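You operate a simulated robot arm through the tools that you are given. There is no shell and no other tool. Be economical: measure what you need, move in short steps, check, and stop when the job is done.

The job below is to be done with a simulated two-armed robot. You get a single attempt, and the scene is never put back.

JOB
Hold the violet flashlight on the top of the packing bench steady with one hand and press the violet flashlight button to switch it on with the other. Fetch the grey colour pot from the far half of the near table and set it on top of the green duster block. Fetch the rim weight from the near half of the near table and set it on the cream labelled tile on the near half of the near table. Stack the hexagon tile marked "V37" from the top of the far table on top of the hexagon tile labelled "N57". Put the iron plate that says "V19" from the top of the far table on the glazed tile there and the iron plate labelled "N25" on the counter before the right rack. Take the yellow blotter from the counter under the bottles cabinet and leave it on the counter under the bin rack. The order is free. Set down upright: colour pot.
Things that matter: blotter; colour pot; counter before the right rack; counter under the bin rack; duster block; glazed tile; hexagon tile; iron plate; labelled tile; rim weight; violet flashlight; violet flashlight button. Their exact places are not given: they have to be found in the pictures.

It is judged by the outcome, as a careful person would: the job done as asked, and still so three seconds after it is handed in. It fails if anything else is knocked over, pushed out of place, dropped, spilled or broken.

ROBOT AND FRAMES
Two 7-joint arms with two-finger parallel grippers on one trunk, on a base that drives. Base frame: it is fixed to the floor where the robot stands at the start and does not move with it; the origin is under the middle of the robot, x ahead of it, y to its left, z up; the surface under the hand at the start is at about z = 0.904. Units: m, degrees, N and s.
The left shoulder is at the start at [0.11, 0.169, 1.557], the right one opposite. With the tool pointing down near the work surface each hand reaches from about 0.4 to 0.72 m from the robot's upright axis, wherever it stands, measured 20 degrees to its own side. Places, roughly: blotter [-6.75, -3, 1]; colour pot [-3.25, 1, 1]; counter before the right rack [-9, -0.3, 0.9]; counter under the bin rack [-6, -2.9, 0.9]; duster block (7x7x4 cm) [-3.4, 0.9, 1]; glazed tile (12x12x1 cm) [-5.9, 1.7, 1]; hexagon tile [-5.25, 1.5, 1]; iron plate [-6.5, 1.75, 1]; labelled tile [-2.5, 1, 1]; rim weight [-2.5, 1.75, 1]; violet flashlight [0.75, 0, 1]; violet flashlight button [0.7, -0.1, 1]. Payload 1.57 kg a hand.
The TCP of each hand is the grasp point between the finger pads, 0.03 m short of the fingertips. In the tool frame z runs along the fingers and y along their closing line. Largest opening 0.08 m; finger width 0.017, thickness 0.012; the body of the gripper, 0.04 by 0.082 m, starts 0.08 m behind the TCP.
Orientation is that of the tool frame in the base frame, as a unit quaternion [w, x, y, z]. With the fingers straight down and closing along the base's y, the tool's x points along the base's -x, its y along +y and its z along -z.

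CONTROLS
- The arms move only by the tool send_rows. It takes "left_commands", "right_commands" or both (then of equal length, played together; a hand with none holds still); each is a list of rows, each an object of numbers (a shift or turn left out is 0, a gripper value left out holds the last): "x", "y", "z": the shift along the base's x, y, z in units of 40 mm (1.0 is 40 mm); "ax", "ay", "az": the turn, a rotation vector about the base's x, y, z in units of 5 degrees (1.0 is 5 degrees); "hand": the opening in per cent of the stroke, from 0 (shut) to 100 (fully open). In form: [{"x": .., "y": .., "z": .., "ax": .., "ay": .., "az": .., "hand": ..}, ...]. A call has 1 to 10 rows; each row shifts and turns the commanded pose from where the row before left it. A call with a number of a shift or a turn outside -1 to 1 is refused whole. A row lasts 0.2 s, in which the tool goes at most 0.05 m and 8.6 degrees; a call with a longer step from one row to the next is refused whole, and so is a gripper value outside its range. Where a pose cannot be reached the arm comes as near as it can. A force on the tool above 40 N (or 10 N above the force at the start of the call, whichever is more), or a blocked arm, ends the call early, and 0.2 s more pass. Each finger travels about 0.072 m/s and halts on what it meets, pressing with about 25 N; the grip force reading is that of the motor and also rises with nothing between the fingers. The clock runs only during rows and for 0.2 s after the last one: add rows that do not move to give the fingers time. It gives the time, the measured TCP pose, the force on the tool (base axes), the opening and the grip force at its end, in the units of the frame above (readings bear some noise), with the torque about the TCP (base axes, N m) and any sound that the robot's microphone picked up, and new pictures: "views" is both (left out), scene, wrist or none (wrist: the cameras of the hands that moved).
- Cameras (640 x 400 px; columns grow to the right, rows downward): "scene" is now at [0.1594, -0.0189, 1.7455]; the picture's right is [-0.25, -0.97, 0.00], its down [-0.69, 0.18, -0.70] and it looks along [0.68, -0.17, -0.71] (base axes); focal length 253 px, centre (320, 200). "left" rides on the left gripper at [0.072, 0.007, -0.122] in its tool frame; the picture's right is [-0.09, 1.00, 0.00], its down [-0.84, -0.08, -0.54] and it looks along [-0.54, -0.05, 0.84] (tool axes); focal length 238 px, centre (320, 200). "right" rides on the right gripper at [0.072, -0.007, -0.122] in its tool frame; the picture's right is [0.09, 1.00, 0.00], its down [-0.84, 0.08, -0.54] and it looks along [-0.54, 0.05, 0.84] (tool axes); focal length 238 px, centre (320, 200).
- slide_trunk(by): slides the trunk up (or, below 0, down) by that many m; the arms and the scene camera ride with it, the base frame stays. It gives what a move gives, with no picture.
- drive_base(legs): drives the robot by 1 to 6 legs, each [ahead, left, turn to the left] in m, m and degrees, along the robot's own axes; the way and the turn of a leg run together, so that a leg with both is an arc; at most 1.5 m and 180 degrees a leg. The arms and the cameras ride along, it lands a little off, and it stops where it bumps. It gives what a move gives, and a new picture of the scene camera.
- aim_head(pan, tilt): turns the head with the scene camera to pan (to the left, within 86 degrees either way) and tilt (down, from -29 to 69), counted from straight ahead of the robot. It gives what a move gives, and a new picture of the scene camera.
- pixel_to_xyz(camera, pixels): for up to 12 pixels [column, row] of the newest picture of that camera ("zoom" is the newest enlarged one), the place [x, y, z] in the base frame of the surface seen there, good to about 0.003 m. It takes no simulated time.
- inspect(camera, box): a new picture of the part [left, top, right, bottom] of that camera's present view, enlarged. It takes no simulated time.
- hand_in(): hands the job in; it is judged then, once.

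Keep the steps short. Do not move on a guess: measure, check each grasp and each placing, and mend mistakes. In all there are 131 turns and 260 pictures (those below and enlarged ones count). Leave the grippers open and the arms clear of the work at the hand-in unless told otherwise, and finish with a single line.

The tools are called after "Request:" as a command line: name --argument value ..., lists and objects as JSON in quotes. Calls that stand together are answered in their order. send_rows: Moves the arms, as the interface text tells. Its arguments: {"type":"object","properties":{"left_commands":{"type":"array"},"right_commands":{"type":"array"},"views":{"type":"string","enum":["both","scene","wrist","none"]}},"required":[]} The other tools are called the same way: slide_trunk (by) slides the trunk up or down; drive_base (legs) drives the base; aim_head (pan, tilt) turns the head that bears the scene camera; pixel_to_xyz (camera, pixels) gives the place of the surface under pixels of a picture; inspect (camera, box) takes an enlarged picture of a part of a camera's view; hand_in () hands the job in.

At the start:

```text
t: 0.0
left_position: [0.6855, 0.1695, 1.2804]
left_ee_rot: [-0.001, -0.001, 1.0, 0.0]
left_contact_force: [0.8, -0.5, 0.4]
left_moment: [-0.01, -0.02, -0.02]
left_opening: 0.0798
left_finger_force: 0.0
right_position: [0.5775, -0.4141, 1.2928]
right_ee_rot: [-0.001, 0.0, 1.0, 0.0]
right_contact_force: [0.0, 0.1, -1.1]
right_moment: [0.01, 0.0, -0.02]
right_opening: 0.0801
right_finger_force: 0.1
trunk travel left (down, up): [-0.871, 0.019]
robot x, y, heading: [-0.0007, 0.0017, 0.3]
head pan, tilt: [-14.4, 45.3]
```

scene: 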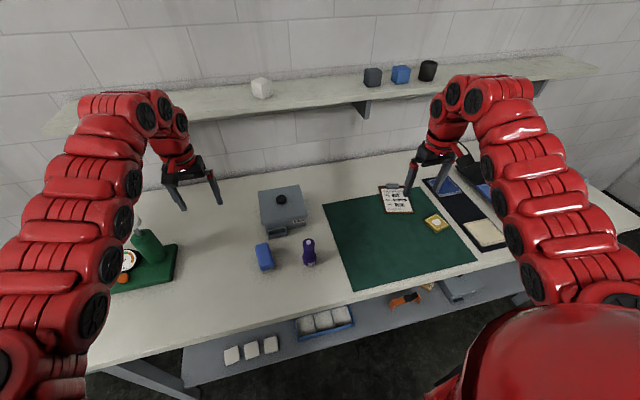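
right: 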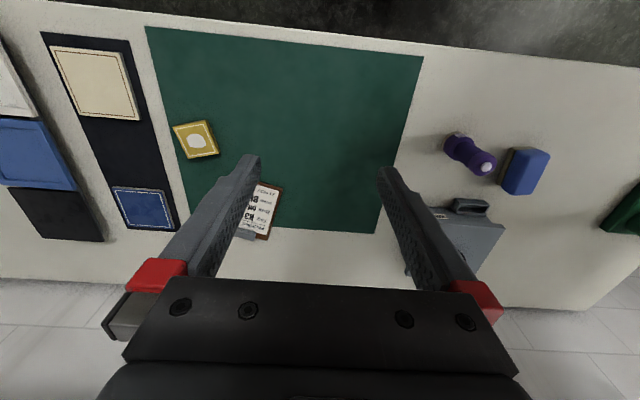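
left: 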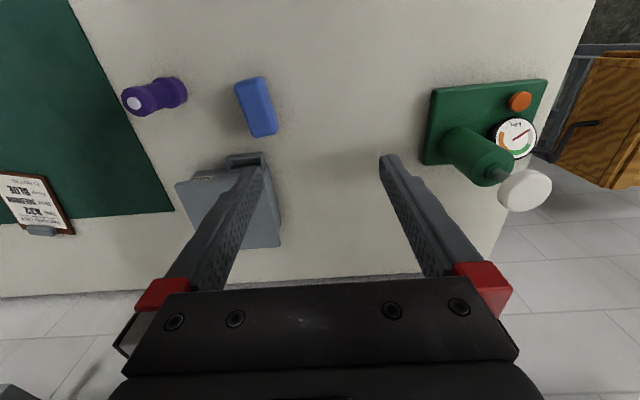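

I see the violet flashlight near scene pixel (308,252). I'll enlarge it and measure it.

Request:
inspect --camera "scene" --box '[240, 180, 360, 290]'

Request:
pixel_to_xyz --camera "scene" --pixels '[[308, 241], [308, 248], [309, 255], [310, 263], [264, 250], [268, 268], [280, 200], [330, 262]]'

Request:
inspect --camera "left" --box '[100, 50, 300, 175]'

```text
3.64 times, centred on (300, 235) of scene
```

zoom: 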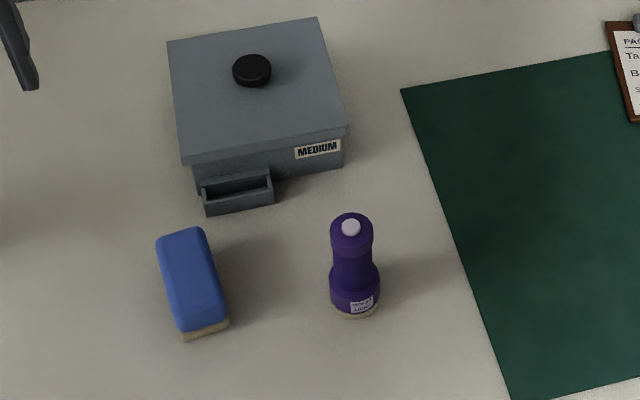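

```text
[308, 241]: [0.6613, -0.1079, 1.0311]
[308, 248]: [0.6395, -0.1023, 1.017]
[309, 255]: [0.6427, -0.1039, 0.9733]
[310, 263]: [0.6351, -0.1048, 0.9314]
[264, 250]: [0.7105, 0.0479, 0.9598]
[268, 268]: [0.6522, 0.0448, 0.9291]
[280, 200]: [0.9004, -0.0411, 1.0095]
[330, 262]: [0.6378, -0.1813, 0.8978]
```

```text
3.20 times, centred on (200, 112) of left
```

zoom: 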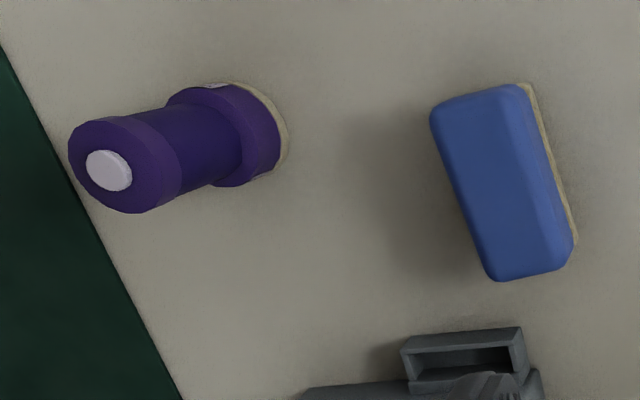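

The flashlight stands upright with its button on top at z≈1.03. I'll hold it with the left hand, tilted about 60° and coming from the near-left. The right hand will press from above. First I turn the left hand in the air.

Request:
send_rows --left_commands '[{"ay": -1, "x": -0.275, "y": -0.4}, {"ay": -1, "x": -0.275, "y": -0.4}, {"ay": -1, "x": -0.275, "y": -0.4}, {"ay": -1, "x": -0.275, "y": -0.4}, {"ay": -1, "x": -0.275, "y": -0.4}, {"ay": -1, "x": -0.275, "y": -0.4}, {"ay": -1, "x": -0.275, "y": -0.4}, {"ay": -1, "x": -0.275, "y": -0.4}, {"ay": -1, "x": -0.275, "y": -0.4}, {"ay": -1, "x": -0.275, "y": -0.4}]' --views "none"

Request:
send_rows --left_commands '[{"ay": -1, "y": -0.3}, {"ay": -1, "y": -0.3}, {"az": -1, "y": -0.3}, {"az": -1, "y": -0.3}, {"az": -1}, {"az": -1}, {"az": -1}, {"az": -1}, {"az": -1}, {"az": -1}]' --views "both"

Request:
pixel_to_xyz --camera "scene" --pixels '[[308, 241], [308, 243], [305, 243], [312, 243], [303, 252], [315, 252], [309, 252]]'

```text
t: 2.2
left_position: [0.6462, 0.0435, 1.2373]
left_ee_rot: [0.335, 0.01, 0.942, 0.002]
left_contact_force: [0.6, 0.2, -0.1]
left_moment: [-0.01, -0.02, 0.0]
left_opening: 0.08
left_finger_force: 0.1
left hand out of reach, approached as far as the arm can: row 2, 3, 4, 5, 6
right_position: [0.5789, -0.4158, 1.2926]
right_ee_rot: [0.0, 0.0, 1.0, 0.0]
right_contact_force: [-0.4, -0.4, 0.9]
right_moment: [0.01, -0.02, -0.04]
right_opening: 0.0802
right_finger_force: 0.1
trunk travel left (down, up): [-0.871, 0.019]
robot x, y, heading: [0.0032, 0.0027, -0.1]
head pan, tilt: [-14.4, 45.3]
```

```text
t: 4.4
left_position: [0.6477, -0.0049, 1.2362]
left_ee_rot: [0.391, 0.319, 0.852, -0.139]
left_contact_force: [0.5, -0.3, -1.5]
left_moment: [0.0, 0.02, 0.01]
left_opening: 0.0801
left_finger_force: 0.1
right_position: [0.5786, -0.4133, 1.2929]
right_ee_rot: [-0.001, 0.0, 1.0, 0.0]
right_contact_force: [0.9, -0.8, 0.4]
right_moment: [-0.01, -0.03, 0.01]
right_opening: 0.0802
right_finger_force: 0.1
trunk travel left (down, up): [-0.871, 0.019]
robot x, y, heading: [-0.0002, 0.0014, -0.1]
head pan, tilt: [-14.4, 45.3]
```

scene: 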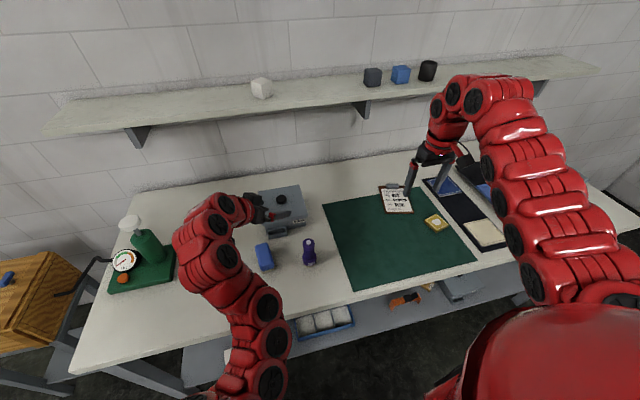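
left: 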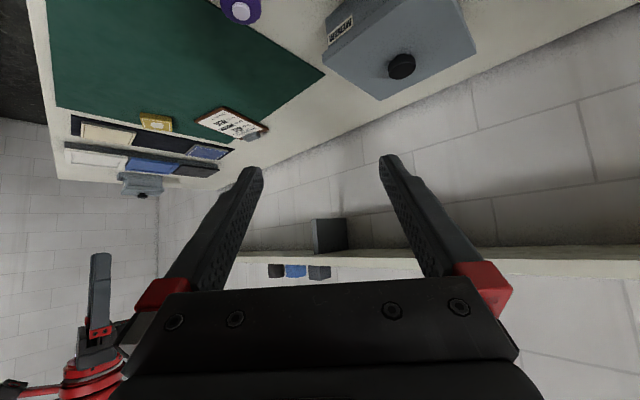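

```text
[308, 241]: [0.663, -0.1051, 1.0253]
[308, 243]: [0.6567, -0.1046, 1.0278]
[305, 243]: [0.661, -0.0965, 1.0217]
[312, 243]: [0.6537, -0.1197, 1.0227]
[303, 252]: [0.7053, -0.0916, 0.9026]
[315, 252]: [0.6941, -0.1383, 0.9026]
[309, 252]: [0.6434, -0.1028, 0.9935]
```

The left hand is a little too close to the body. I'll back the robot 0.08 m to get room for the tilt.

Request:
drive_base --legs '[[-0.08, 0, 0]]'

Request:
send_rows --left_commands '[{"z": -0.5, "y": -0.1}, {"z": -0.5, "y": -0.1}, {"z": -0.5, "y": -0.1}, {"z": -0.5, "y": -0.1}, {"z": -0.5, "y": -0.1}, {"z": -0.5, "y": -0.1}]' --views "both"

```text
t: 5.5
left_position: [0.573, -0.0051, 1.2356]
left_ee_rot: [0.39, 0.319, 0.853, -0.139]
left_contact_force: [-0.3, 0.1, -0.7]
left_moment: [0.03, 0.01, -0.03]
left_opening: 0.08
left_finger_force: 0.0
right_position: [0.5026, -0.4141, 1.2916]
right_ee_rot: [-0.001, 0.0, 1.0, 0.0]
right_contact_force: [0.5, 0.3, -0.6]
right_moment: [-0.03, 0.03, -0.02]
right_opening: 0.0802
right_finger_force: 0.1
trunk travel left (down, up): [-0.871, 0.019]
robot x, y, heading: [-0.083, 0.0001, 0.2]
head pan, tilt: [-14.4, 45.3]
```

scene: 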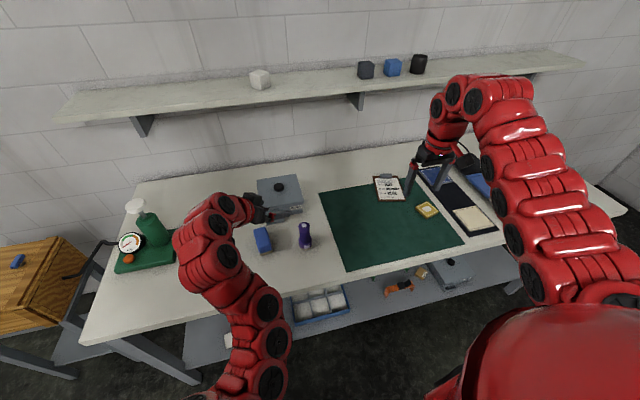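

```text
t: 6.9
left_position: [0.5692, -0.0272, 1.1163]
left_ee_rot: [0.392, 0.318, 0.852, -0.14]
left_contact_force: [-0.4, -0.1, 0.5]
left_moment: [-0.02, 0.02, 0.02]
left_opening: 0.0801
left_finger_force: 0.2
right_position: [0.5007, -0.4148, 1.2932]
right_ee_rot: [-0.001, 0.0, 1.0, 0.0]
right_contact_force: [0.7, 0.2, 0.9]
right_moment: [-0.02, -0.02, 0.02]
right_opening: 0.08
right_finger_force: 0.1
trunk travel left (down, up): [-0.871, 0.019]
robot x, y, heading: [-0.0807, -0.0016, 0.1]
head pan, tilt: [-14.4, 45.3]
```

scene: 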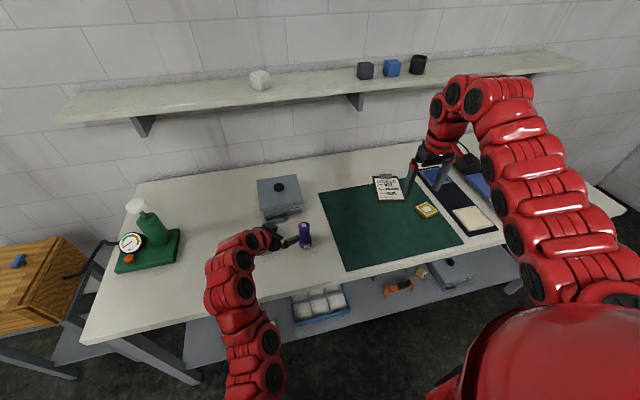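
left: 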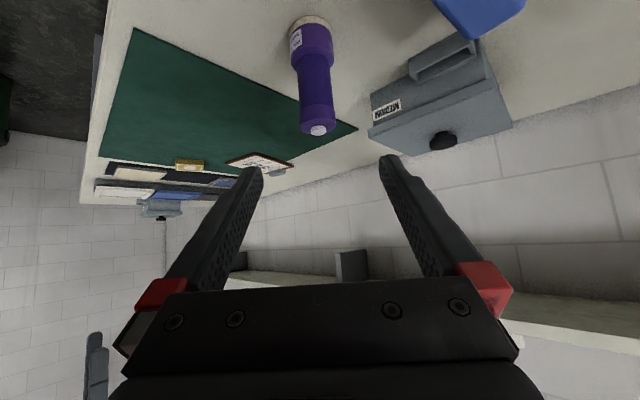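

The flashlight is lined up between the fingers. I lower 0.03 m and then advance along the tool axis to the waist.

Request:
send_rows --left_commands '[{"z": -0.73}, {"x": 0.2625, "y": -0.225, "z": -0.32}, {"x": 0.2625, "y": -0.225, "z": -0.32}, {"x": 0.2625, "y": -0.225, "z": -0.32}, {"x": 0.2625, "y": -0.225, "z": -0.32}, {"x": 0.2625, "y": -0.225, "z": -0.32}, {"x": 0.2625, "y": -0.225, "z": -0.32}, {"x": 0.2625, "y": -0.225, "z": -0.32}, {"x": 0.2625, "y": -0.225, "z": -0.32}]' --views "both"

```text
t: 8.9
left_position: [0.6547, -0.099, 0.9843]
left_ee_rot: [0.391, 0.318, 0.852, -0.139]
left_contact_force: [0.4, -0.7, 0.0]
left_moment: [-0.01, 0.02, -0.02]
left_opening: 0.0798
left_finger_force: 0.1
right_position: [0.5004, -0.4141, 1.2916]
right_ee_rot: [0.0, -0.001, 1.0, 0.001]
right_contact_force: [0.5, 0.2, 0.9]
right_moment: [-0.01, 0.04, 0.04]
right_opening: 0.0799
right_finger_force: 0.1
trunk travel left (down, up): [-0.871, 0.019]
robot x, y, heading: [-0.0776, -0.0015, 0.3]
head pan, tilt: [-14.4, 45.3]
```

scene: 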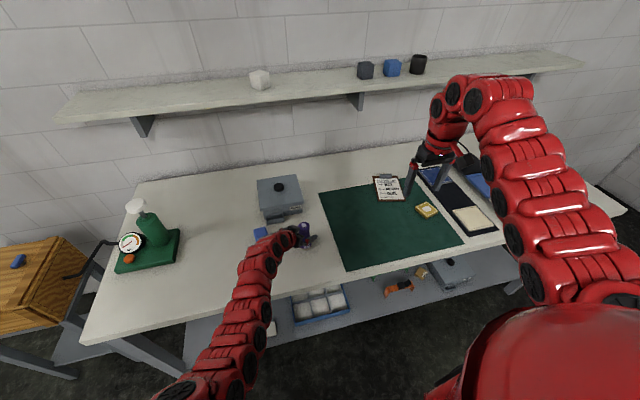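
left: 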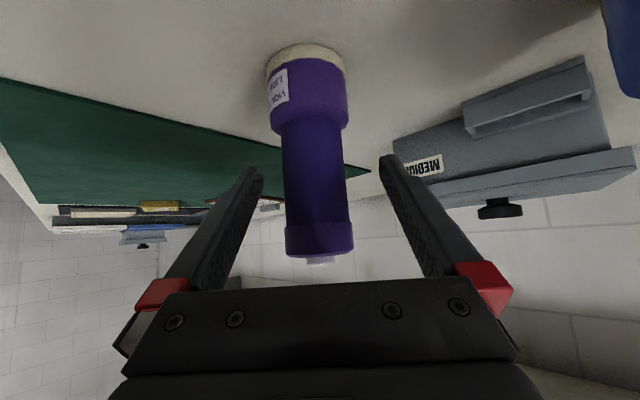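

The waist sits between the fingers. I close the left hand, shut the right hand's fingers as well, and measure the button.

Request:
send_rows --left_commands '[{"hand": 40}, {"hand": 30}, {"hand": 20}, {"hand": 10}, {"hand": 10}]' --right_commands '[{"hand": 0}, {"hand": 0}, {"hand": 0}, {"hand": 0}, {"hand": 0}]' --views "scene"

Request:
inspect --camera "scene" --box '[270, 205, 340, 265]'

```text
t: 10.1
left_position: [0.6538, -0.0986, 0.9857]
left_ee_rot: [0.39, 0.321, 0.851, -0.141]
left_contact_force: [-0.2, -1.8, 1.0]
left_moment: [-0.11, 0.05, 0.0]
left_opening: 0.0388
left_finger_force: 25.2
right_position: [0.5, -0.4125, 1.2921]
right_ee_rot: [0.0, 0.0, 1.0, 0.0]
right_contact_force: [0.4, -1.0, -0.2]
right_moment: [0.02, -0.02, 0.02]
right_opening: 0.0006
right_finger_force: 21.6
trunk travel left (down, up): [-0.871, 0.019]
robot x, y, heading: [-0.0756, -0.0007, -0.1]
head pan, tilt: [-14.4, 45.3]
```

scene: 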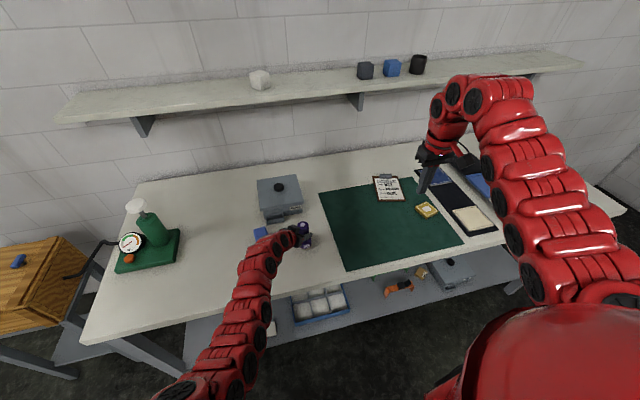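

```text
6.67 times, centred on (305, 235) of scene
```

zoom: 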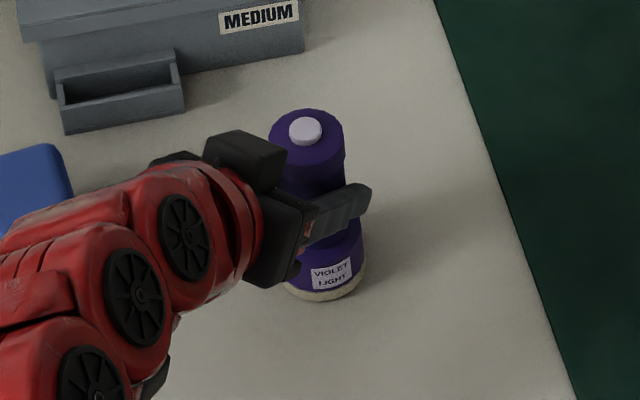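

Held: the opening is 0.0388 and the grip 25 N. Next I measure the button in the zoom.

Request:
pixel_to_xyz --camera "zoom" --pixels '[[305, 130], [296, 130], [314, 130], [305, 122], [305, 138], [328, 135], [305, 155], [245, 140], [240, 165]]'

```text
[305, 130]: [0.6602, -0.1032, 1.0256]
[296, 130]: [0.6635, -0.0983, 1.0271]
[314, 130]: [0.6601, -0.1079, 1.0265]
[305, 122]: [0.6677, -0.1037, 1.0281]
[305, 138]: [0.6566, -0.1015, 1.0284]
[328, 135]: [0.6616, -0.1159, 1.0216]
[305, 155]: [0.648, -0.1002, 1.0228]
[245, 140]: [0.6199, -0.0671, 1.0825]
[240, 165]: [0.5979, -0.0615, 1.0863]
```

The button centre is (0.661, -0.103, 1.0265). I move the right hand above it while yawing 45°, so its camera side stays away from the left arm.

Request:
send_rows --right_commands '[{"x": 0.4, "y": 0.77, "az": 0.9}, {"x": 0.4, "y": 0.77, "az": 0.9}, {"x": 0.4, "y": 0.77, "az": 0.9}, {"x": 0.4, "y": 0.77, "az": 0.9}, {"x": 0.4, "y": 0.77, "az": 0.9}, {"x": 0.4, "y": 0.77, "az": 0.9}, {"x": 0.4, "y": 0.77, "az": 0.9}, {"x": 0.4, "y": 0.77, "az": 0.9}, {"x": 0.4, "y": 0.77, "az": 0.9}, {"x": 0.4, "y": 0.77, "az": 0.9}]' --views "scene"

```text
t: 12.3
left_position: [0.6555, -0.0987, 0.9863]
left_ee_rot: [0.391, 0.319, 0.852, -0.14]
left_contact_force: [0.9, 0.2, -0.8]
left_moment: [0.06, 0.08, 0.01]
left_opening: 0.0381
left_finger_force: 25.1
right_position: [0.6343, -0.1326, 1.291]
right_ee_rot: [0.0, -0.383, 0.924, -0.001]
right_contact_force: [-0.4, 0.2, -0.9]
right_moment: [-0.03, -0.03, 0.03]
right_opening: 0.0
right_finger_force: 21.5
right hand out of reach, approached as far as the arm can: row 9, 10
trunk travel left (down, up): [-0.871, 0.019]
robot x, y, heading: [-0.0793, 0.003, -0.0]
head pan, tilt: [-14.4, 45.3]
```

scene: 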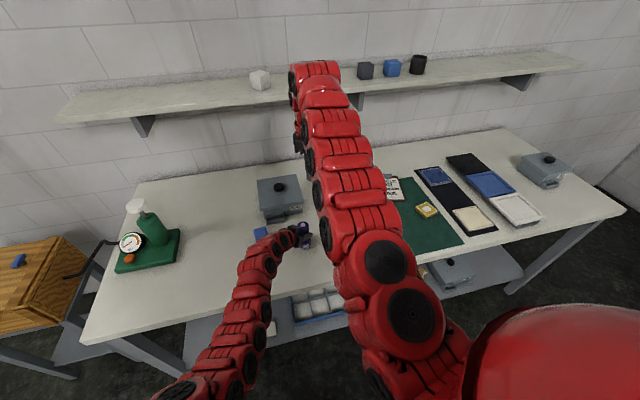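

Slightly out of reach at this height. I go down 0.15 m first, then correct sideways.

Request:
send_rows --right_commands '[{"z": -0.75}, {"z": -0.75}, {"z": -0.75}, {"z": -0.75}, {"z": -0.75, "x": 0.17, "y": 0.18}, {"x": 0.17, "y": 0.18}, {"x": 0.17, "y": 0.18}, {"x": 0.17, "y": 0.18}]' --views "both"

Request:
inspect --camera "scene" --box '[260, 180, 350, 260]'

```text
t: 14.1
left_position: [0.6551, -0.0992, 0.9859]
left_ee_rot: [0.391, 0.32, 0.851, -0.14]
left_contact_force: [0.0, 0.5, -0.1]
left_moment: [-0.05, -0.03, 0.01]
left_opening: 0.0381
left_finger_force: 25.4
right_position: [0.6487, -0.1174, 1.1431]
right_ee_rot: [0.0, -0.383, 0.924, 0.0]
right_contact_force: [-0.4, -0.1, -0.5]
right_moment: [-0.02, -0.03, 0.0]
right_opening: 0.0
right_finger_force: 21.7
right hand out of reach, approached as far as the arm can: row 7, 8
trunk travel left (down, up): [-0.871, 0.019]
robot x, y, heading: [-0.0807, 0.0001, -0.2]
head pan, tilt: [-14.4, 45.3]
```

scene: 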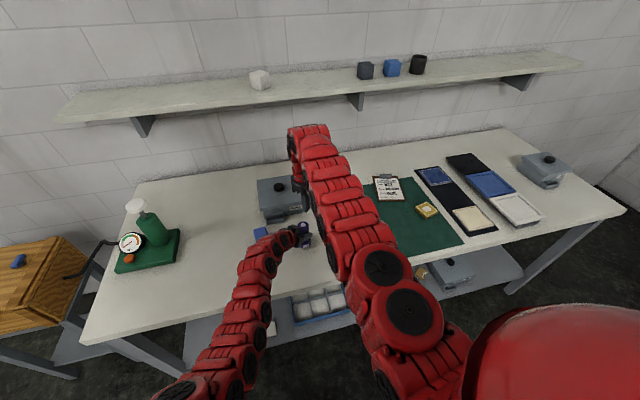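
right: 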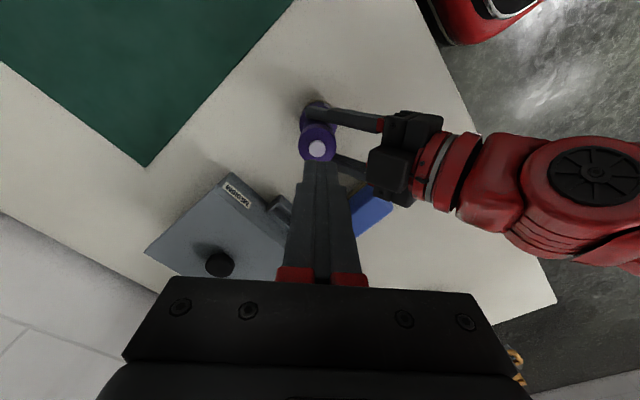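

```text
5.00 times, centred on (305, 220) of scene
```

zoom: 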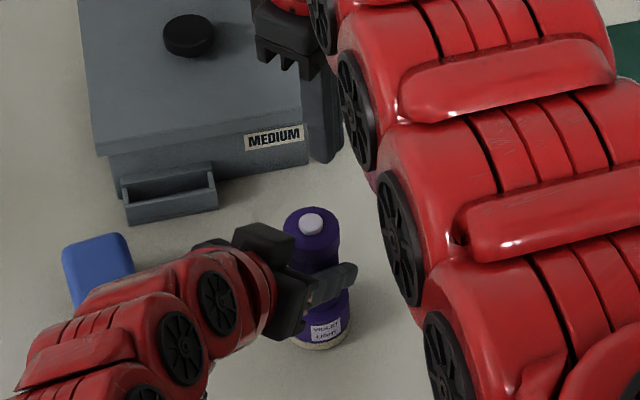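

The tip is about 2 cm short. I tilt the right tool 15° forward so the wrist can stay further back, then shift.

Request:
send_rows --right_commands '[{"ay": -1, "z": -0.2}, {"ay": -1, "z": -0.2}, {"ay": -1, "z": -0.2}, {"ay": -1, "z": -0.2}, {"x": 0.05, "y": 0.18}, {"x": 0.05, "y": 0.18}]' --views "wrist"

```text
t: 15.5
left_position: [0.6555, -0.099, 0.9849]
left_ee_rot: [0.392, 0.319, 0.851, -0.14]
left_contact_force: [0.6, 0.0, 0.5]
left_moment: [-0.05, -0.01, -0.03]
left_opening: 0.0378
left_finger_force: 24.7
right_position: [0.6516, -0.1022, 1.1096]
right_ee_rot: [0.161, -0.378, 0.909, -0.067]
right_contact_force: [0.0, -0.3, 0.5]
right_moment: [0.01, -0.02, 0.0]
right_opening: 0.0
right_finger_force: 21.1
trunk travel left (down, up): [-0.871, 0.019]
robot x, y, heading: [-0.0759, -0.0016, 0.0]
head pan, tilt: [-14.4, 45.3]
```

right: 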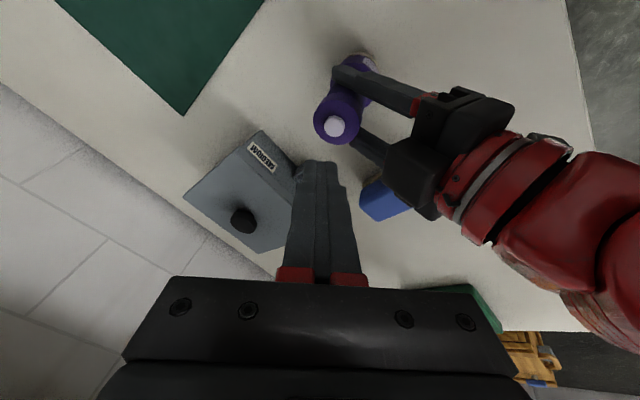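

The tip is at about (0.662, -0.102, 1.081), directly above the button. I descend and press gently.

Request:
send_rows --right_commands '[{"z": -0.3}, {"z": -0.3}, {"z": -0.3}, {"z": -0.3}, {"z": -0.08}, {"z": -0.08}]' --views "wrist"

Request:
inspect --camera "right" --box '[260, 90, 420, 190]'

```text
t: 16.9
left_position: [0.6534, -0.0994, 0.9857]
left_ee_rot: [0.391, 0.32, 0.851, -0.141]
left_contact_force: [0.6, -0.5, 0.2]
left_moment: [0.06, -0.02, 0.02]
left_opening: 0.0378
left_finger_force: 25.3
right_position: [0.6504, -0.1032, 1.0566]
right_ee_rot: [0.159, -0.378, 0.91, -0.066]
right_contact_force: [-0.7, 0.6, 0.1]
right_moment: [0.02, 0.04, -0.04]
right_opening: 0.0
right_finger_force: 21.0
trunk travel left (down, up): [-0.871, 0.019]
robot x, y, heading: [-0.0774, -0.0009, 0.4]
head pan, tilt: [-14.4, 45.3]
heard: click
```

right: 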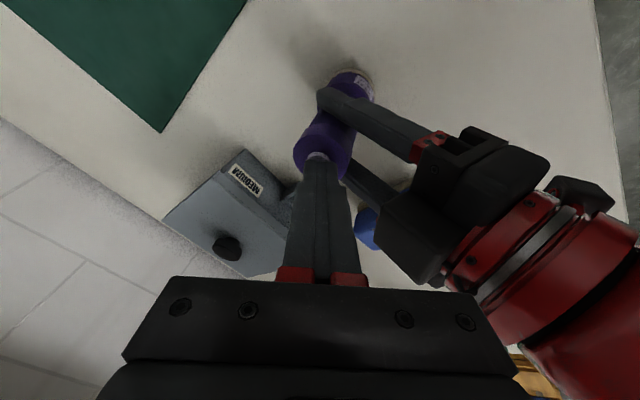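

```text
4.00 times, centred on (340, 140) of right
```

zoom: 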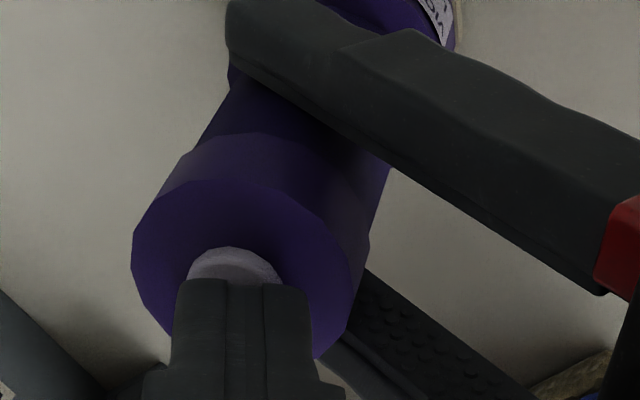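

I heard a click. I lift the right hand straight up, without pressing again, and look at the flashlight.

Request:
send_rows --right_commands '[{"z": 0.3}, {"z": 0.8}, {"z": 0.8}, {"z": 0.8}, {"z": 0.8}]' --views "both"

Request:
inspect --camera "scene" --box '[260, 200, 340, 260]'

Request:
inspect --camera "right" --box '[260, 40, 420, 160]'

```text
t: 18.1
left_position: [0.6552, -0.1003, 0.9858]
left_ee_rot: [0.392, 0.319, 0.852, -0.14]
left_contact_force: [-1.3, -0.5, 0.8]
left_moment: [0.01, 0.06, 0.01]
left_opening: 0.0381
left_finger_force: 24.8
right_position: [0.6522, -0.1041, 1.1981]
right_ee_rot: [0.158, -0.377, 0.91, -0.066]
right_contact_force: [-0.7, 0.4, 0.8]
right_moment: [0.01, -0.01, 0.0]
right_opening: 0.0
right_finger_force: 21.2
right hand out of reach, approached as far as the arm can: row 5
trunk travel left (down, up): [-0.871, 0.019]
robot x, y, heading: [-0.0794, 0.0024, -0.1]
head pan, tilt: [-14.4, 45.3]
```

scene: 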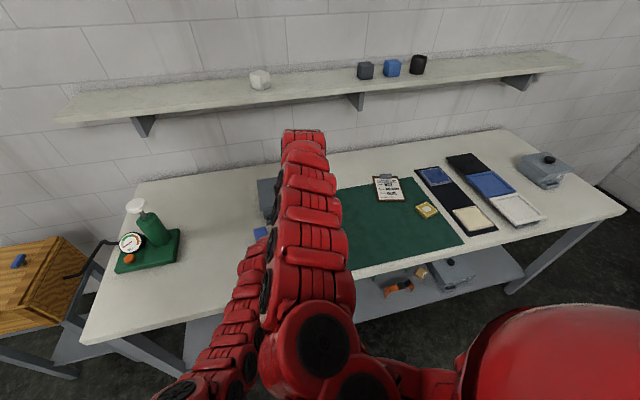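
right: 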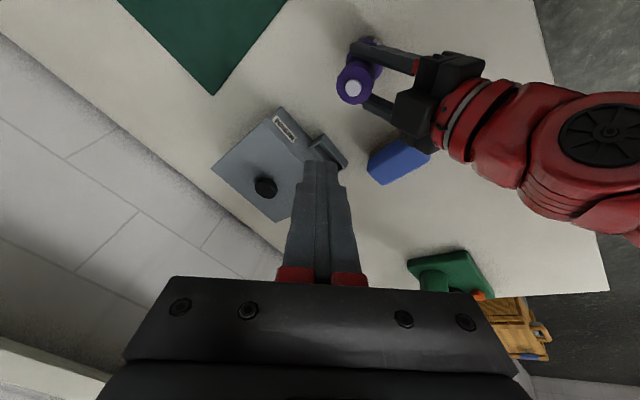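

```text
6.67 times, centred on (300, 230) of scene
```

zoom: 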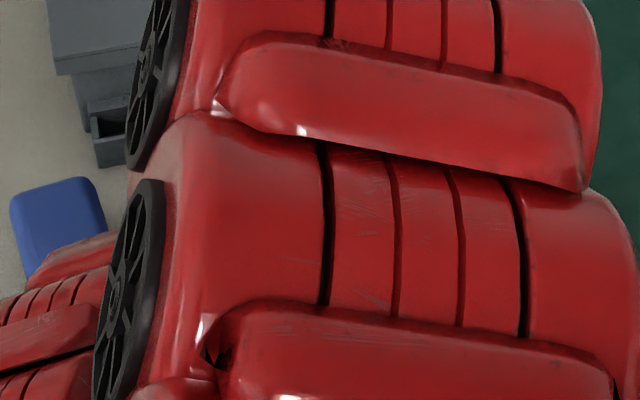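

```text
3.33 times, centred on (340, 100) of right
```

zoom: 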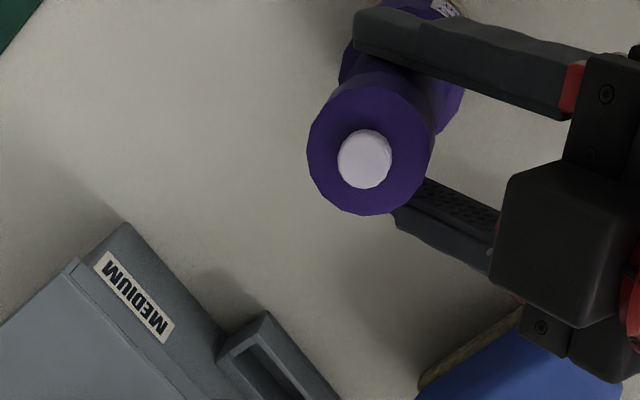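

One click, and the button is free again. I move the right hand away, open the left one, back it out along its axis, and then check the lens.

Request:
send_rows --right_commands '[{"x": -0.3, "y": -0.8, "ay": 0.8, "az": -0.9}, {"x": -0.3, "y": -0.8, "ay": 0.8, "az": -0.9}, {"x": -0.3, "y": -0.8, "ay": 0.8, "az": -0.9}, {"x": -0.3, "y": -0.8, "ay": 0.8, "az": -0.9}, {"x": -0.3, "y": -0.8, "ay": 0.8, "az": -0.9}, {"x": -0.3, "y": -0.8, "az": -0.9}, {"x": -0.3, "y": -0.8, "az": -0.9}, {"x": -0.3, "y": -0.8, "az": -0.9}, {"x": -0.3, "z": 0.5, "az": -0.9}, {"x": -0.3, "z": 0.5, "az": -0.9}]' --left_commands '[{"hand": 11}, {"hand": 11}, {"hand": 11}, {"hand": 11}, {"hand": 70}, {"hand": 100}, {"hand": 100}, {"hand": 100}, {"hand": 100}, {"hand": 100}]' --views "none"

Request:
send_rows --left_commands '[{"x": -0.35, "y": 0.3, "z": 0.4}, {"x": -0.35, "y": 0.3, "z": 0.4}, {"x": -0.35, "y": 0.3, "z": 0.4}, {"x": -0.35, "y": 0.3, "z": 0.4}, {"x": -0.35, "y": 0.3, "z": 0.4}, {"x": -0.35, "y": 0.3, "z": 0.4}, {"x": -0.2, "y": 0.3, "z": 0.6}, {"y": 0.4, "z": 0.6}]' --views "both"

Request:
inspect --camera "scene" --box '[270, 200, 340, 260]'

Request:
inspect --camera "left" --box '[220, 0, 420, 130]'

```text
t: 20.3
left_position: [0.6538, -0.0997, 0.9859]
left_ee_rot: [0.391, 0.32, 0.852, -0.14]
left_contact_force: [0.4, -0.2, -0.2]
left_moment: [0.03, -0.02, -0.02]
left_opening: 0.0799
left_finger_force: 0.1
right_position: [0.5321, -0.3577, 1.2354]
right_ee_rot: [-0.021, -0.004, 0.999, -0.027]
right_contact_force: [0.4, 1.0, 0.0]
right_moment: [0.01, -0.01, 0.0]
right_opening: 0.0002
right_finger_force: 20.6
trunk travel left (down, up): [-0.871, 0.019]
robot x, y, heading: [-0.0786, -0.0006, -0.2]
head pan, tilt: [-14.4, 45.3]
```

```text
t: 22.1
left_position: [0.5625, -0.0023, 1.1309]
left_ee_rot: [0.391, 0.319, 0.852, -0.14]
left_contact_force: [0.0, -0.1, 0.3]
left_moment: [-0.01, -0.05, 0.02]
left_opening: 0.0799
left_finger_force: 0.1
right_position: [0.533, -0.3576, 1.2362]
right_ee_rot: [-0.021, -0.005, 0.999, -0.028]
right_contact_force: [-0.8, -0.3, -0.2]
right_moment: [-0.01, 0.01, 0.02]
right_opening: 0.0
right_finger_force: 20.9
trunk travel left (down, up): [-0.871, 0.019]
robot x, y, heading: [-0.079, -0.0025, 0.1]
head pan, tilt: [-14.4, 45.3]
```

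scene: 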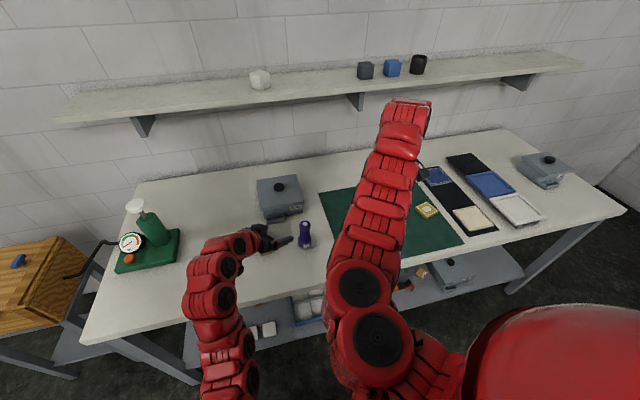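
left: 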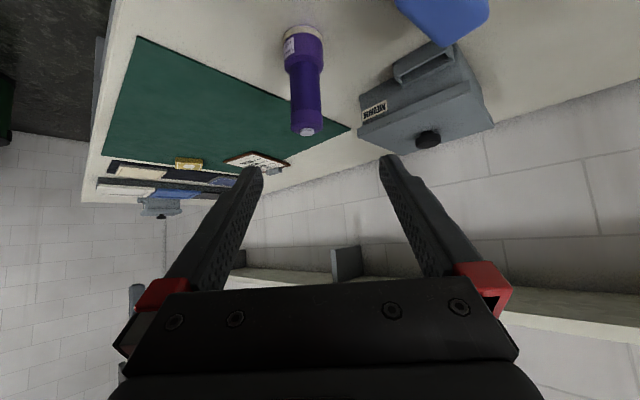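

```text
6.67 times, centred on (305, 230) of scene
```

zoom: 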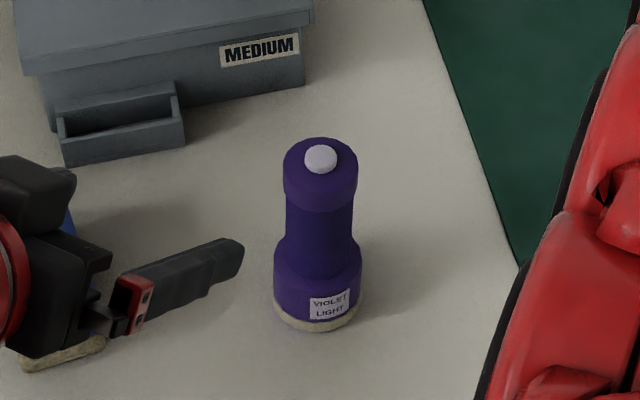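

```text
3.08 times, centred on (320, 65) of left
```

zoom: 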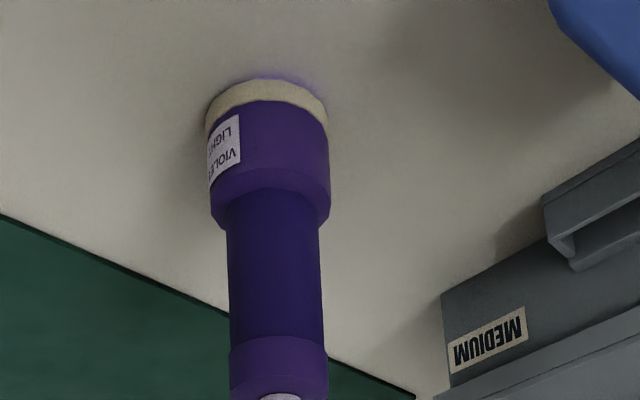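

A violet glow shows at the lens, so the light is on and it stands steady. I turn the left hand back to pointing down, clear of the bench items.

Request:
send_rows --left_commands '[{"az": 1, "z": 0.5, "y": 0.5}, {"az": 1, "z": 0.5, "y": 0.5}, {"az": 1, "z": 0.5, "y": 0.5}, {"az": 1, "z": 0.5, "y": 0.5}, {"az": 1, "y": 0.5}, {"az": 1, "y": 0.5}, {"az": 1, "y": 0.5}, {"az": 1, "y": 0.5}, {"ay": 1, "y": 0.5}, {"ay": 1, "y": 0.5}]' --right_commands '[{"hand": 100, "x": -0.2}, {"hand": 100, "x": -0.2}, {"hand": 100, "z": 0.4}, {"z": 0.4}, {"z": 0.4}, {"z": 0.4}, {"z": 0}, {"z": 0}, {"z": 0}, {"z": 0}]' --views "none"

Request:
send_rows --left_commands '[{"ay": 1}, {"ay": 1}, {"ay": 1}, {"ay": 1}, {"ay": 1}, {"ay": 1}, {"ay": 1}, {"ay": 0.8}]' --views "none"

Request:
drive_base --legs '[[-0.6, 0, 0], [0, 0, 165]]'

Request:
aim_head --pan 0 --tilt 20

```text
t: 24.3
left_position: [0.562, 0.2011, 1.2081]
left_ee_rot: [0.334, 0.01, 0.943, 0.001]
left_contact_force: [0.4, -1.0, 0.0]
left_moment: [0.0, 0.01, 0.0]
left_opening: 0.08
left_finger_force: 0.1
right_position: [0.5193, -0.3594, 1.2992]
right_ee_rot: [-0.021, -0.004, 0.999, -0.027]
right_contact_force: [-0.3, -0.6, 0.3]
right_moment: [0.0, -0.01, 0.0]
right_opening: 0.0799
right_finger_force: 0.0
trunk travel left (down, up): [-0.871, 0.019]
robot x, y, heading: [-0.081, -0.0029, -0.0]
head pan, tilt: [-14.4, 45.3]
```

```text
t: 26.1
left_position: [0.5687, 0.2061, 1.1307]
left_ee_rot: [0.0, 0.008, 1.0, 0.0]
left_contact_force: [1.0, -0.5, 0.7]
left_moment: [0.03, 0.01, 0.01]
left_opening: 0.0797
left_finger_force: 0.1
left hand out of reach, approached as far as the arm can: row 4, 5, 6, 7
right_position: [0.5192, -0.3579, 1.2984]
right_ee_rot: [-0.021, -0.004, 0.999, -0.026]
right_contact_force: [-0.9, -0.5, -0.2]
right_moment: [-0.01, 0.02, 0.01]
right_opening: 0.0799
right_finger_force: 0.0
trunk travel left (down, up): [-0.871, 0.019]
robot x, y, heading: [-0.082, -0.0025, 0.0]
head pan, tilt: [-14.4, 45.3]
```

```text
t: 36.2
left_position: [-1.348, -0.0143, 1.1316]
left_ee_rot: [-0.002, 0.989, -0.15, -0.001]
left_contact_force: [0.6, 0.4, 0.4]
left_moment: [-0.01, 0.04, 0.0]
left_opening: 0.08
left_finger_force: 0.2
right_position: [-1.1433, 0.5137, 1.3001]
right_ee_rot: [-0.024, 0.99, -0.136, 0.024]
right_contact_force: [0.4, 0.3, 0.1]
right_moment: [0.01, -0.03, 0.0]
right_opening: 0.0801
right_finger_force: 0.0
trunk travel left (down, up): [-0.871, 0.019]
robot x, y, heading: [-0.6712, 0.0023, 163.8]
head pan, tilt: [-14.4, 45.3]
```

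scene: 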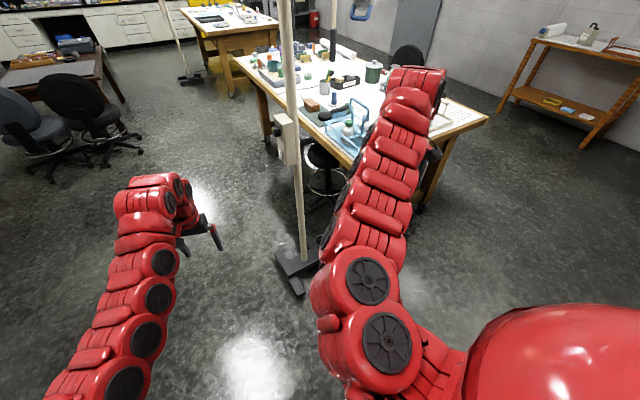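

```text
t: 37.0
left_position: [-1.3482, -0.0131, 1.1313]
left_ee_rot: [-0.002, 0.989, -0.15, 0.0]
left_contact_force: [0.5, 0.0, -0.4]
left_moment: [0.01, -0.01, 0.02]
left_opening: 0.0799
left_finger_force: 0.1
right_position: [-1.1444, 0.5146, 1.2992]
right_ee_rot: [-0.023, 0.99, -0.137, 0.024]
right_contact_force: [-0.9, 0.8, -0.6]
right_moment: [0.02, 0.02, 0.04]
right_opening: 0.0801
right_finger_force: 0.0
trunk travel left (down, up): [-0.871, 0.019]
robot x, y, heading: [-0.668, 0.0031, 163.5]
head pan, tilt: [0.0, 20.0]
```

scene: 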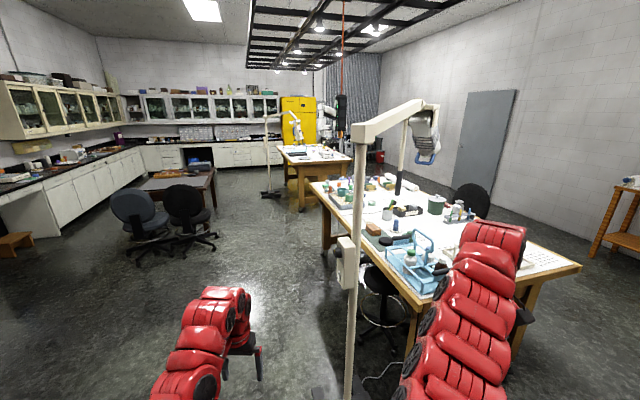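

I see the near table, the lamp pole, a stool and chairs. I measure the floor plan.

Request:
pixel_to_xyz --camera "scene" --pixels '[[425, 302], [580, 268], [312, 184], [416, 163], [345, 385], [372, 300], [436, 206], [384, 240], [415, 240], [375, 190], [280, 150], [300, 163]]'

Request:
inspect --camera "scene" --box '[300, 160, 580, 310]'

```text
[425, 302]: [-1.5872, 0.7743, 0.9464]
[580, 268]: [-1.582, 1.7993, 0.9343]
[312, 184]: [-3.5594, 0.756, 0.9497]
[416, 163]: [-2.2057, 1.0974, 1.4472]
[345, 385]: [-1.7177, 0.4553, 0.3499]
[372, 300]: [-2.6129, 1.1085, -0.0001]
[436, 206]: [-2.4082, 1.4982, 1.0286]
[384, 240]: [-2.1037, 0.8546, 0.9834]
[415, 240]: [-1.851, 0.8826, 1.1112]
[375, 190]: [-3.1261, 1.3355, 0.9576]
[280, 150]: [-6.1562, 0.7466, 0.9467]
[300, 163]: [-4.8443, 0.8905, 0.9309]
```

```text
2.29 times, centred on (440, 235) of scene
```

zoom: 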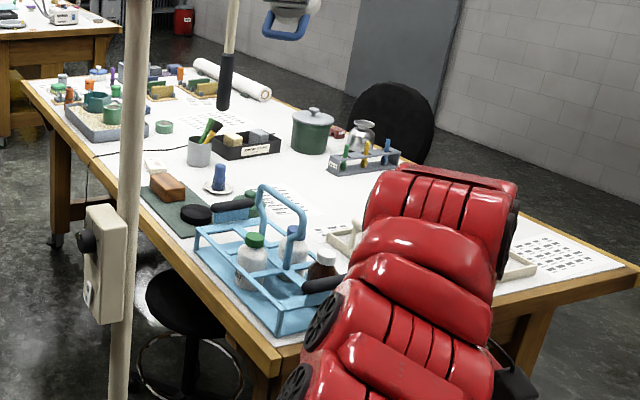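

I measure the obstacles: the pole base, stool, chairs and the desk on the left.

Request:
pixel_to_xyz --camera "scene" --pixels '[[150, 250], [200, 240], [213, 172], [142, 188], [350, 200], [345, 260], [270, 192], [378, 285], [395, 325], [365, 150], [480, 205], [380, 375]]'

```text
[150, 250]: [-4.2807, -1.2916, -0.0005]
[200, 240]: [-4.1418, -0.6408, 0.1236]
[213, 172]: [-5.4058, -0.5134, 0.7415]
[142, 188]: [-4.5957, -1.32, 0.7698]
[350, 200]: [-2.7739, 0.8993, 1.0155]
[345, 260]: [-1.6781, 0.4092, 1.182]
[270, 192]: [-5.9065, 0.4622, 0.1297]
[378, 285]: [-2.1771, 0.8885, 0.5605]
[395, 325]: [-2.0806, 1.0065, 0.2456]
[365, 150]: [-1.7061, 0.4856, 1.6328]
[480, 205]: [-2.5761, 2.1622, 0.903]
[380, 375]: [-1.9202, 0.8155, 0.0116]
```

The corridor at y<0.6 is clear apart from the pole at (-1.7, 0.45). I drive around it to about (-2.9, -0.35) and face the near table (+y).

Request:
drive_base --legs '[[0, 0, 30], [1.5, 0, 0], [0.8, 0, -14], [0, 0, -90]]'

Request:
aim_head --pan 0 --tilt 25

```text
t: 53.7
left_position: [-3.1583, 0.1696, 1.1303]
left_ee_rot: [-0.002, 0.712, -0.702, 0.001]
left_contact_force: [0.0, -1.0, 0.2]
left_moment: [-0.01, 0.03, 0.01]
left_opening: 0.08
left_finger_force: 0.1
right_position: [-2.5918, 0.1376, 1.2987]
right_ee_rot: [-0.004, 0.721, -0.692, 0.034]
right_contact_force: [0.5, -0.4, 0.9]
right_moment: [0.02, 0.01, 0.01]
right_opening: 0.0798
right_finger_force: 0.1
trunk travel left (down, up): [-0.871, 0.019]
robot x, y, heading: [-2.9303, -0.4702, 91.9]
head pan, tilt: [0.0, 20.0]
```

scene: 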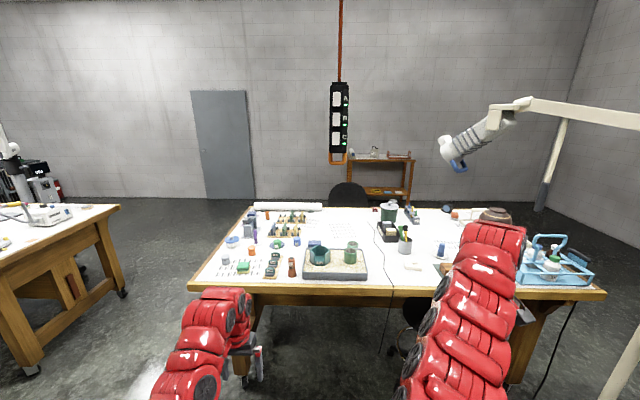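

```text
t: 54.4
left_position: [-3.1575, 0.1705, 1.1314]
left_ee_rot: [-0.002, 0.712, -0.703, 0.001]
left_contact_force: [-0.1, -0.5, -0.9]
left_moment: [0.01, -0.01, 0.02]
left_opening: 0.08
left_finger_force: 0.1
right_position: [-2.5924, 0.1384, 1.3008]
right_ee_rot: [-0.005, 0.72, -0.693, 0.034]
right_contact_force: [0.4, -0.2, 0.8]
right_moment: [0.02, -0.01, 0.02]
right_opening: 0.0798
right_finger_force: 0.1
trunk travel left (down, up): [-0.871, 0.019]
robot x, y, heading: [-2.9322, -0.4691, 91.8]
head pan, tilt: [0.0, 25.0]
```

scene: 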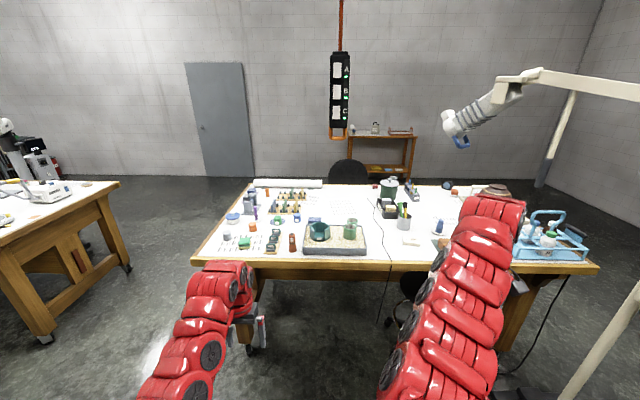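

The table is dense with items. I enlarge its left (far) half and right (near) half.

Request:
inspect --camera "scene" --box '[190, 170, 350, 270]'

Request:
inspect --camera "scene" --box '[340, 170, 500, 270]'

```text
4.00 times, centred on (270, 220) of scene
```

zoom: 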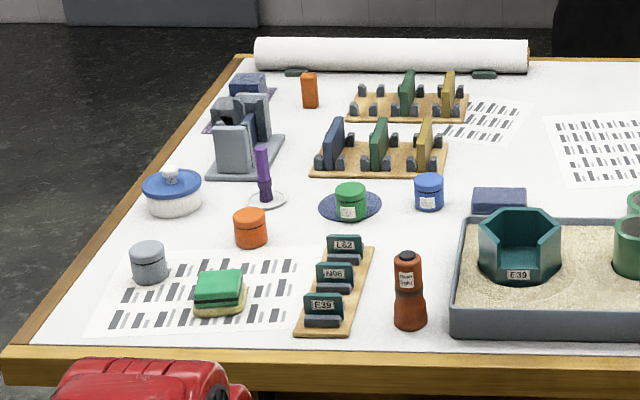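

```text
4.00 times, centred on (420, 220) of scene
```

zoom: 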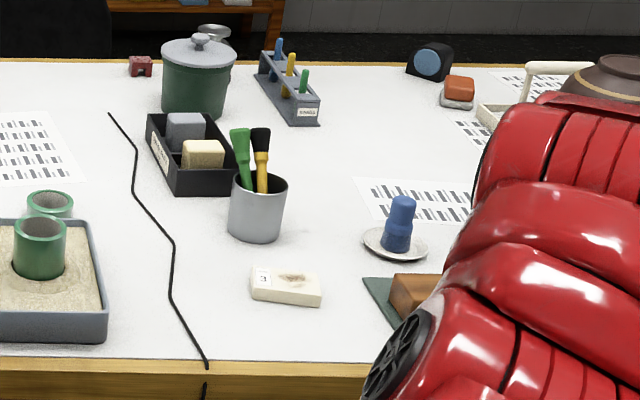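

Request:
pixel_to_xyz --camera "zoom" --pixels '[[285, 287], [140, 66], [430, 62], [458, 90], [398, 225], [185, 130], [290, 110], [200, 155]]'

Request:
inspect --camera "scene" --box '[360, 165, 480, 225]'

Request:
pixel_to_xyz --camera "scene" --pixels '[[227, 236], [244, 242], [205, 258], [405, 262]]'

```text
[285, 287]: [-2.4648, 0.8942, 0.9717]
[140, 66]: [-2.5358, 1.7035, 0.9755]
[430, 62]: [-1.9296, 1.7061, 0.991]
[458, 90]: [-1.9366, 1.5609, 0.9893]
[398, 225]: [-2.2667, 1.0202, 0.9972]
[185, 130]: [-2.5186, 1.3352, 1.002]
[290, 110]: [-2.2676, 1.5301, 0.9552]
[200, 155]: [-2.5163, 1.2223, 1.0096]
```

```text
5.33 times, centred on (420, 195) of scene
```

zoom: 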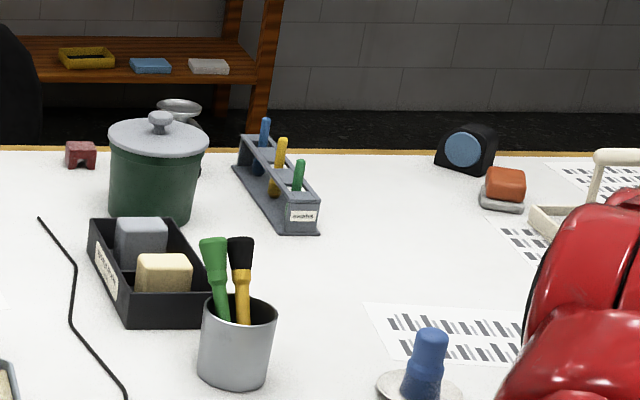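

```text
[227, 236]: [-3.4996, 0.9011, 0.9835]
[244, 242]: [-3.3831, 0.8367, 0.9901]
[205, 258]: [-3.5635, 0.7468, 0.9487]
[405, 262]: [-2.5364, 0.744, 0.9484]
```

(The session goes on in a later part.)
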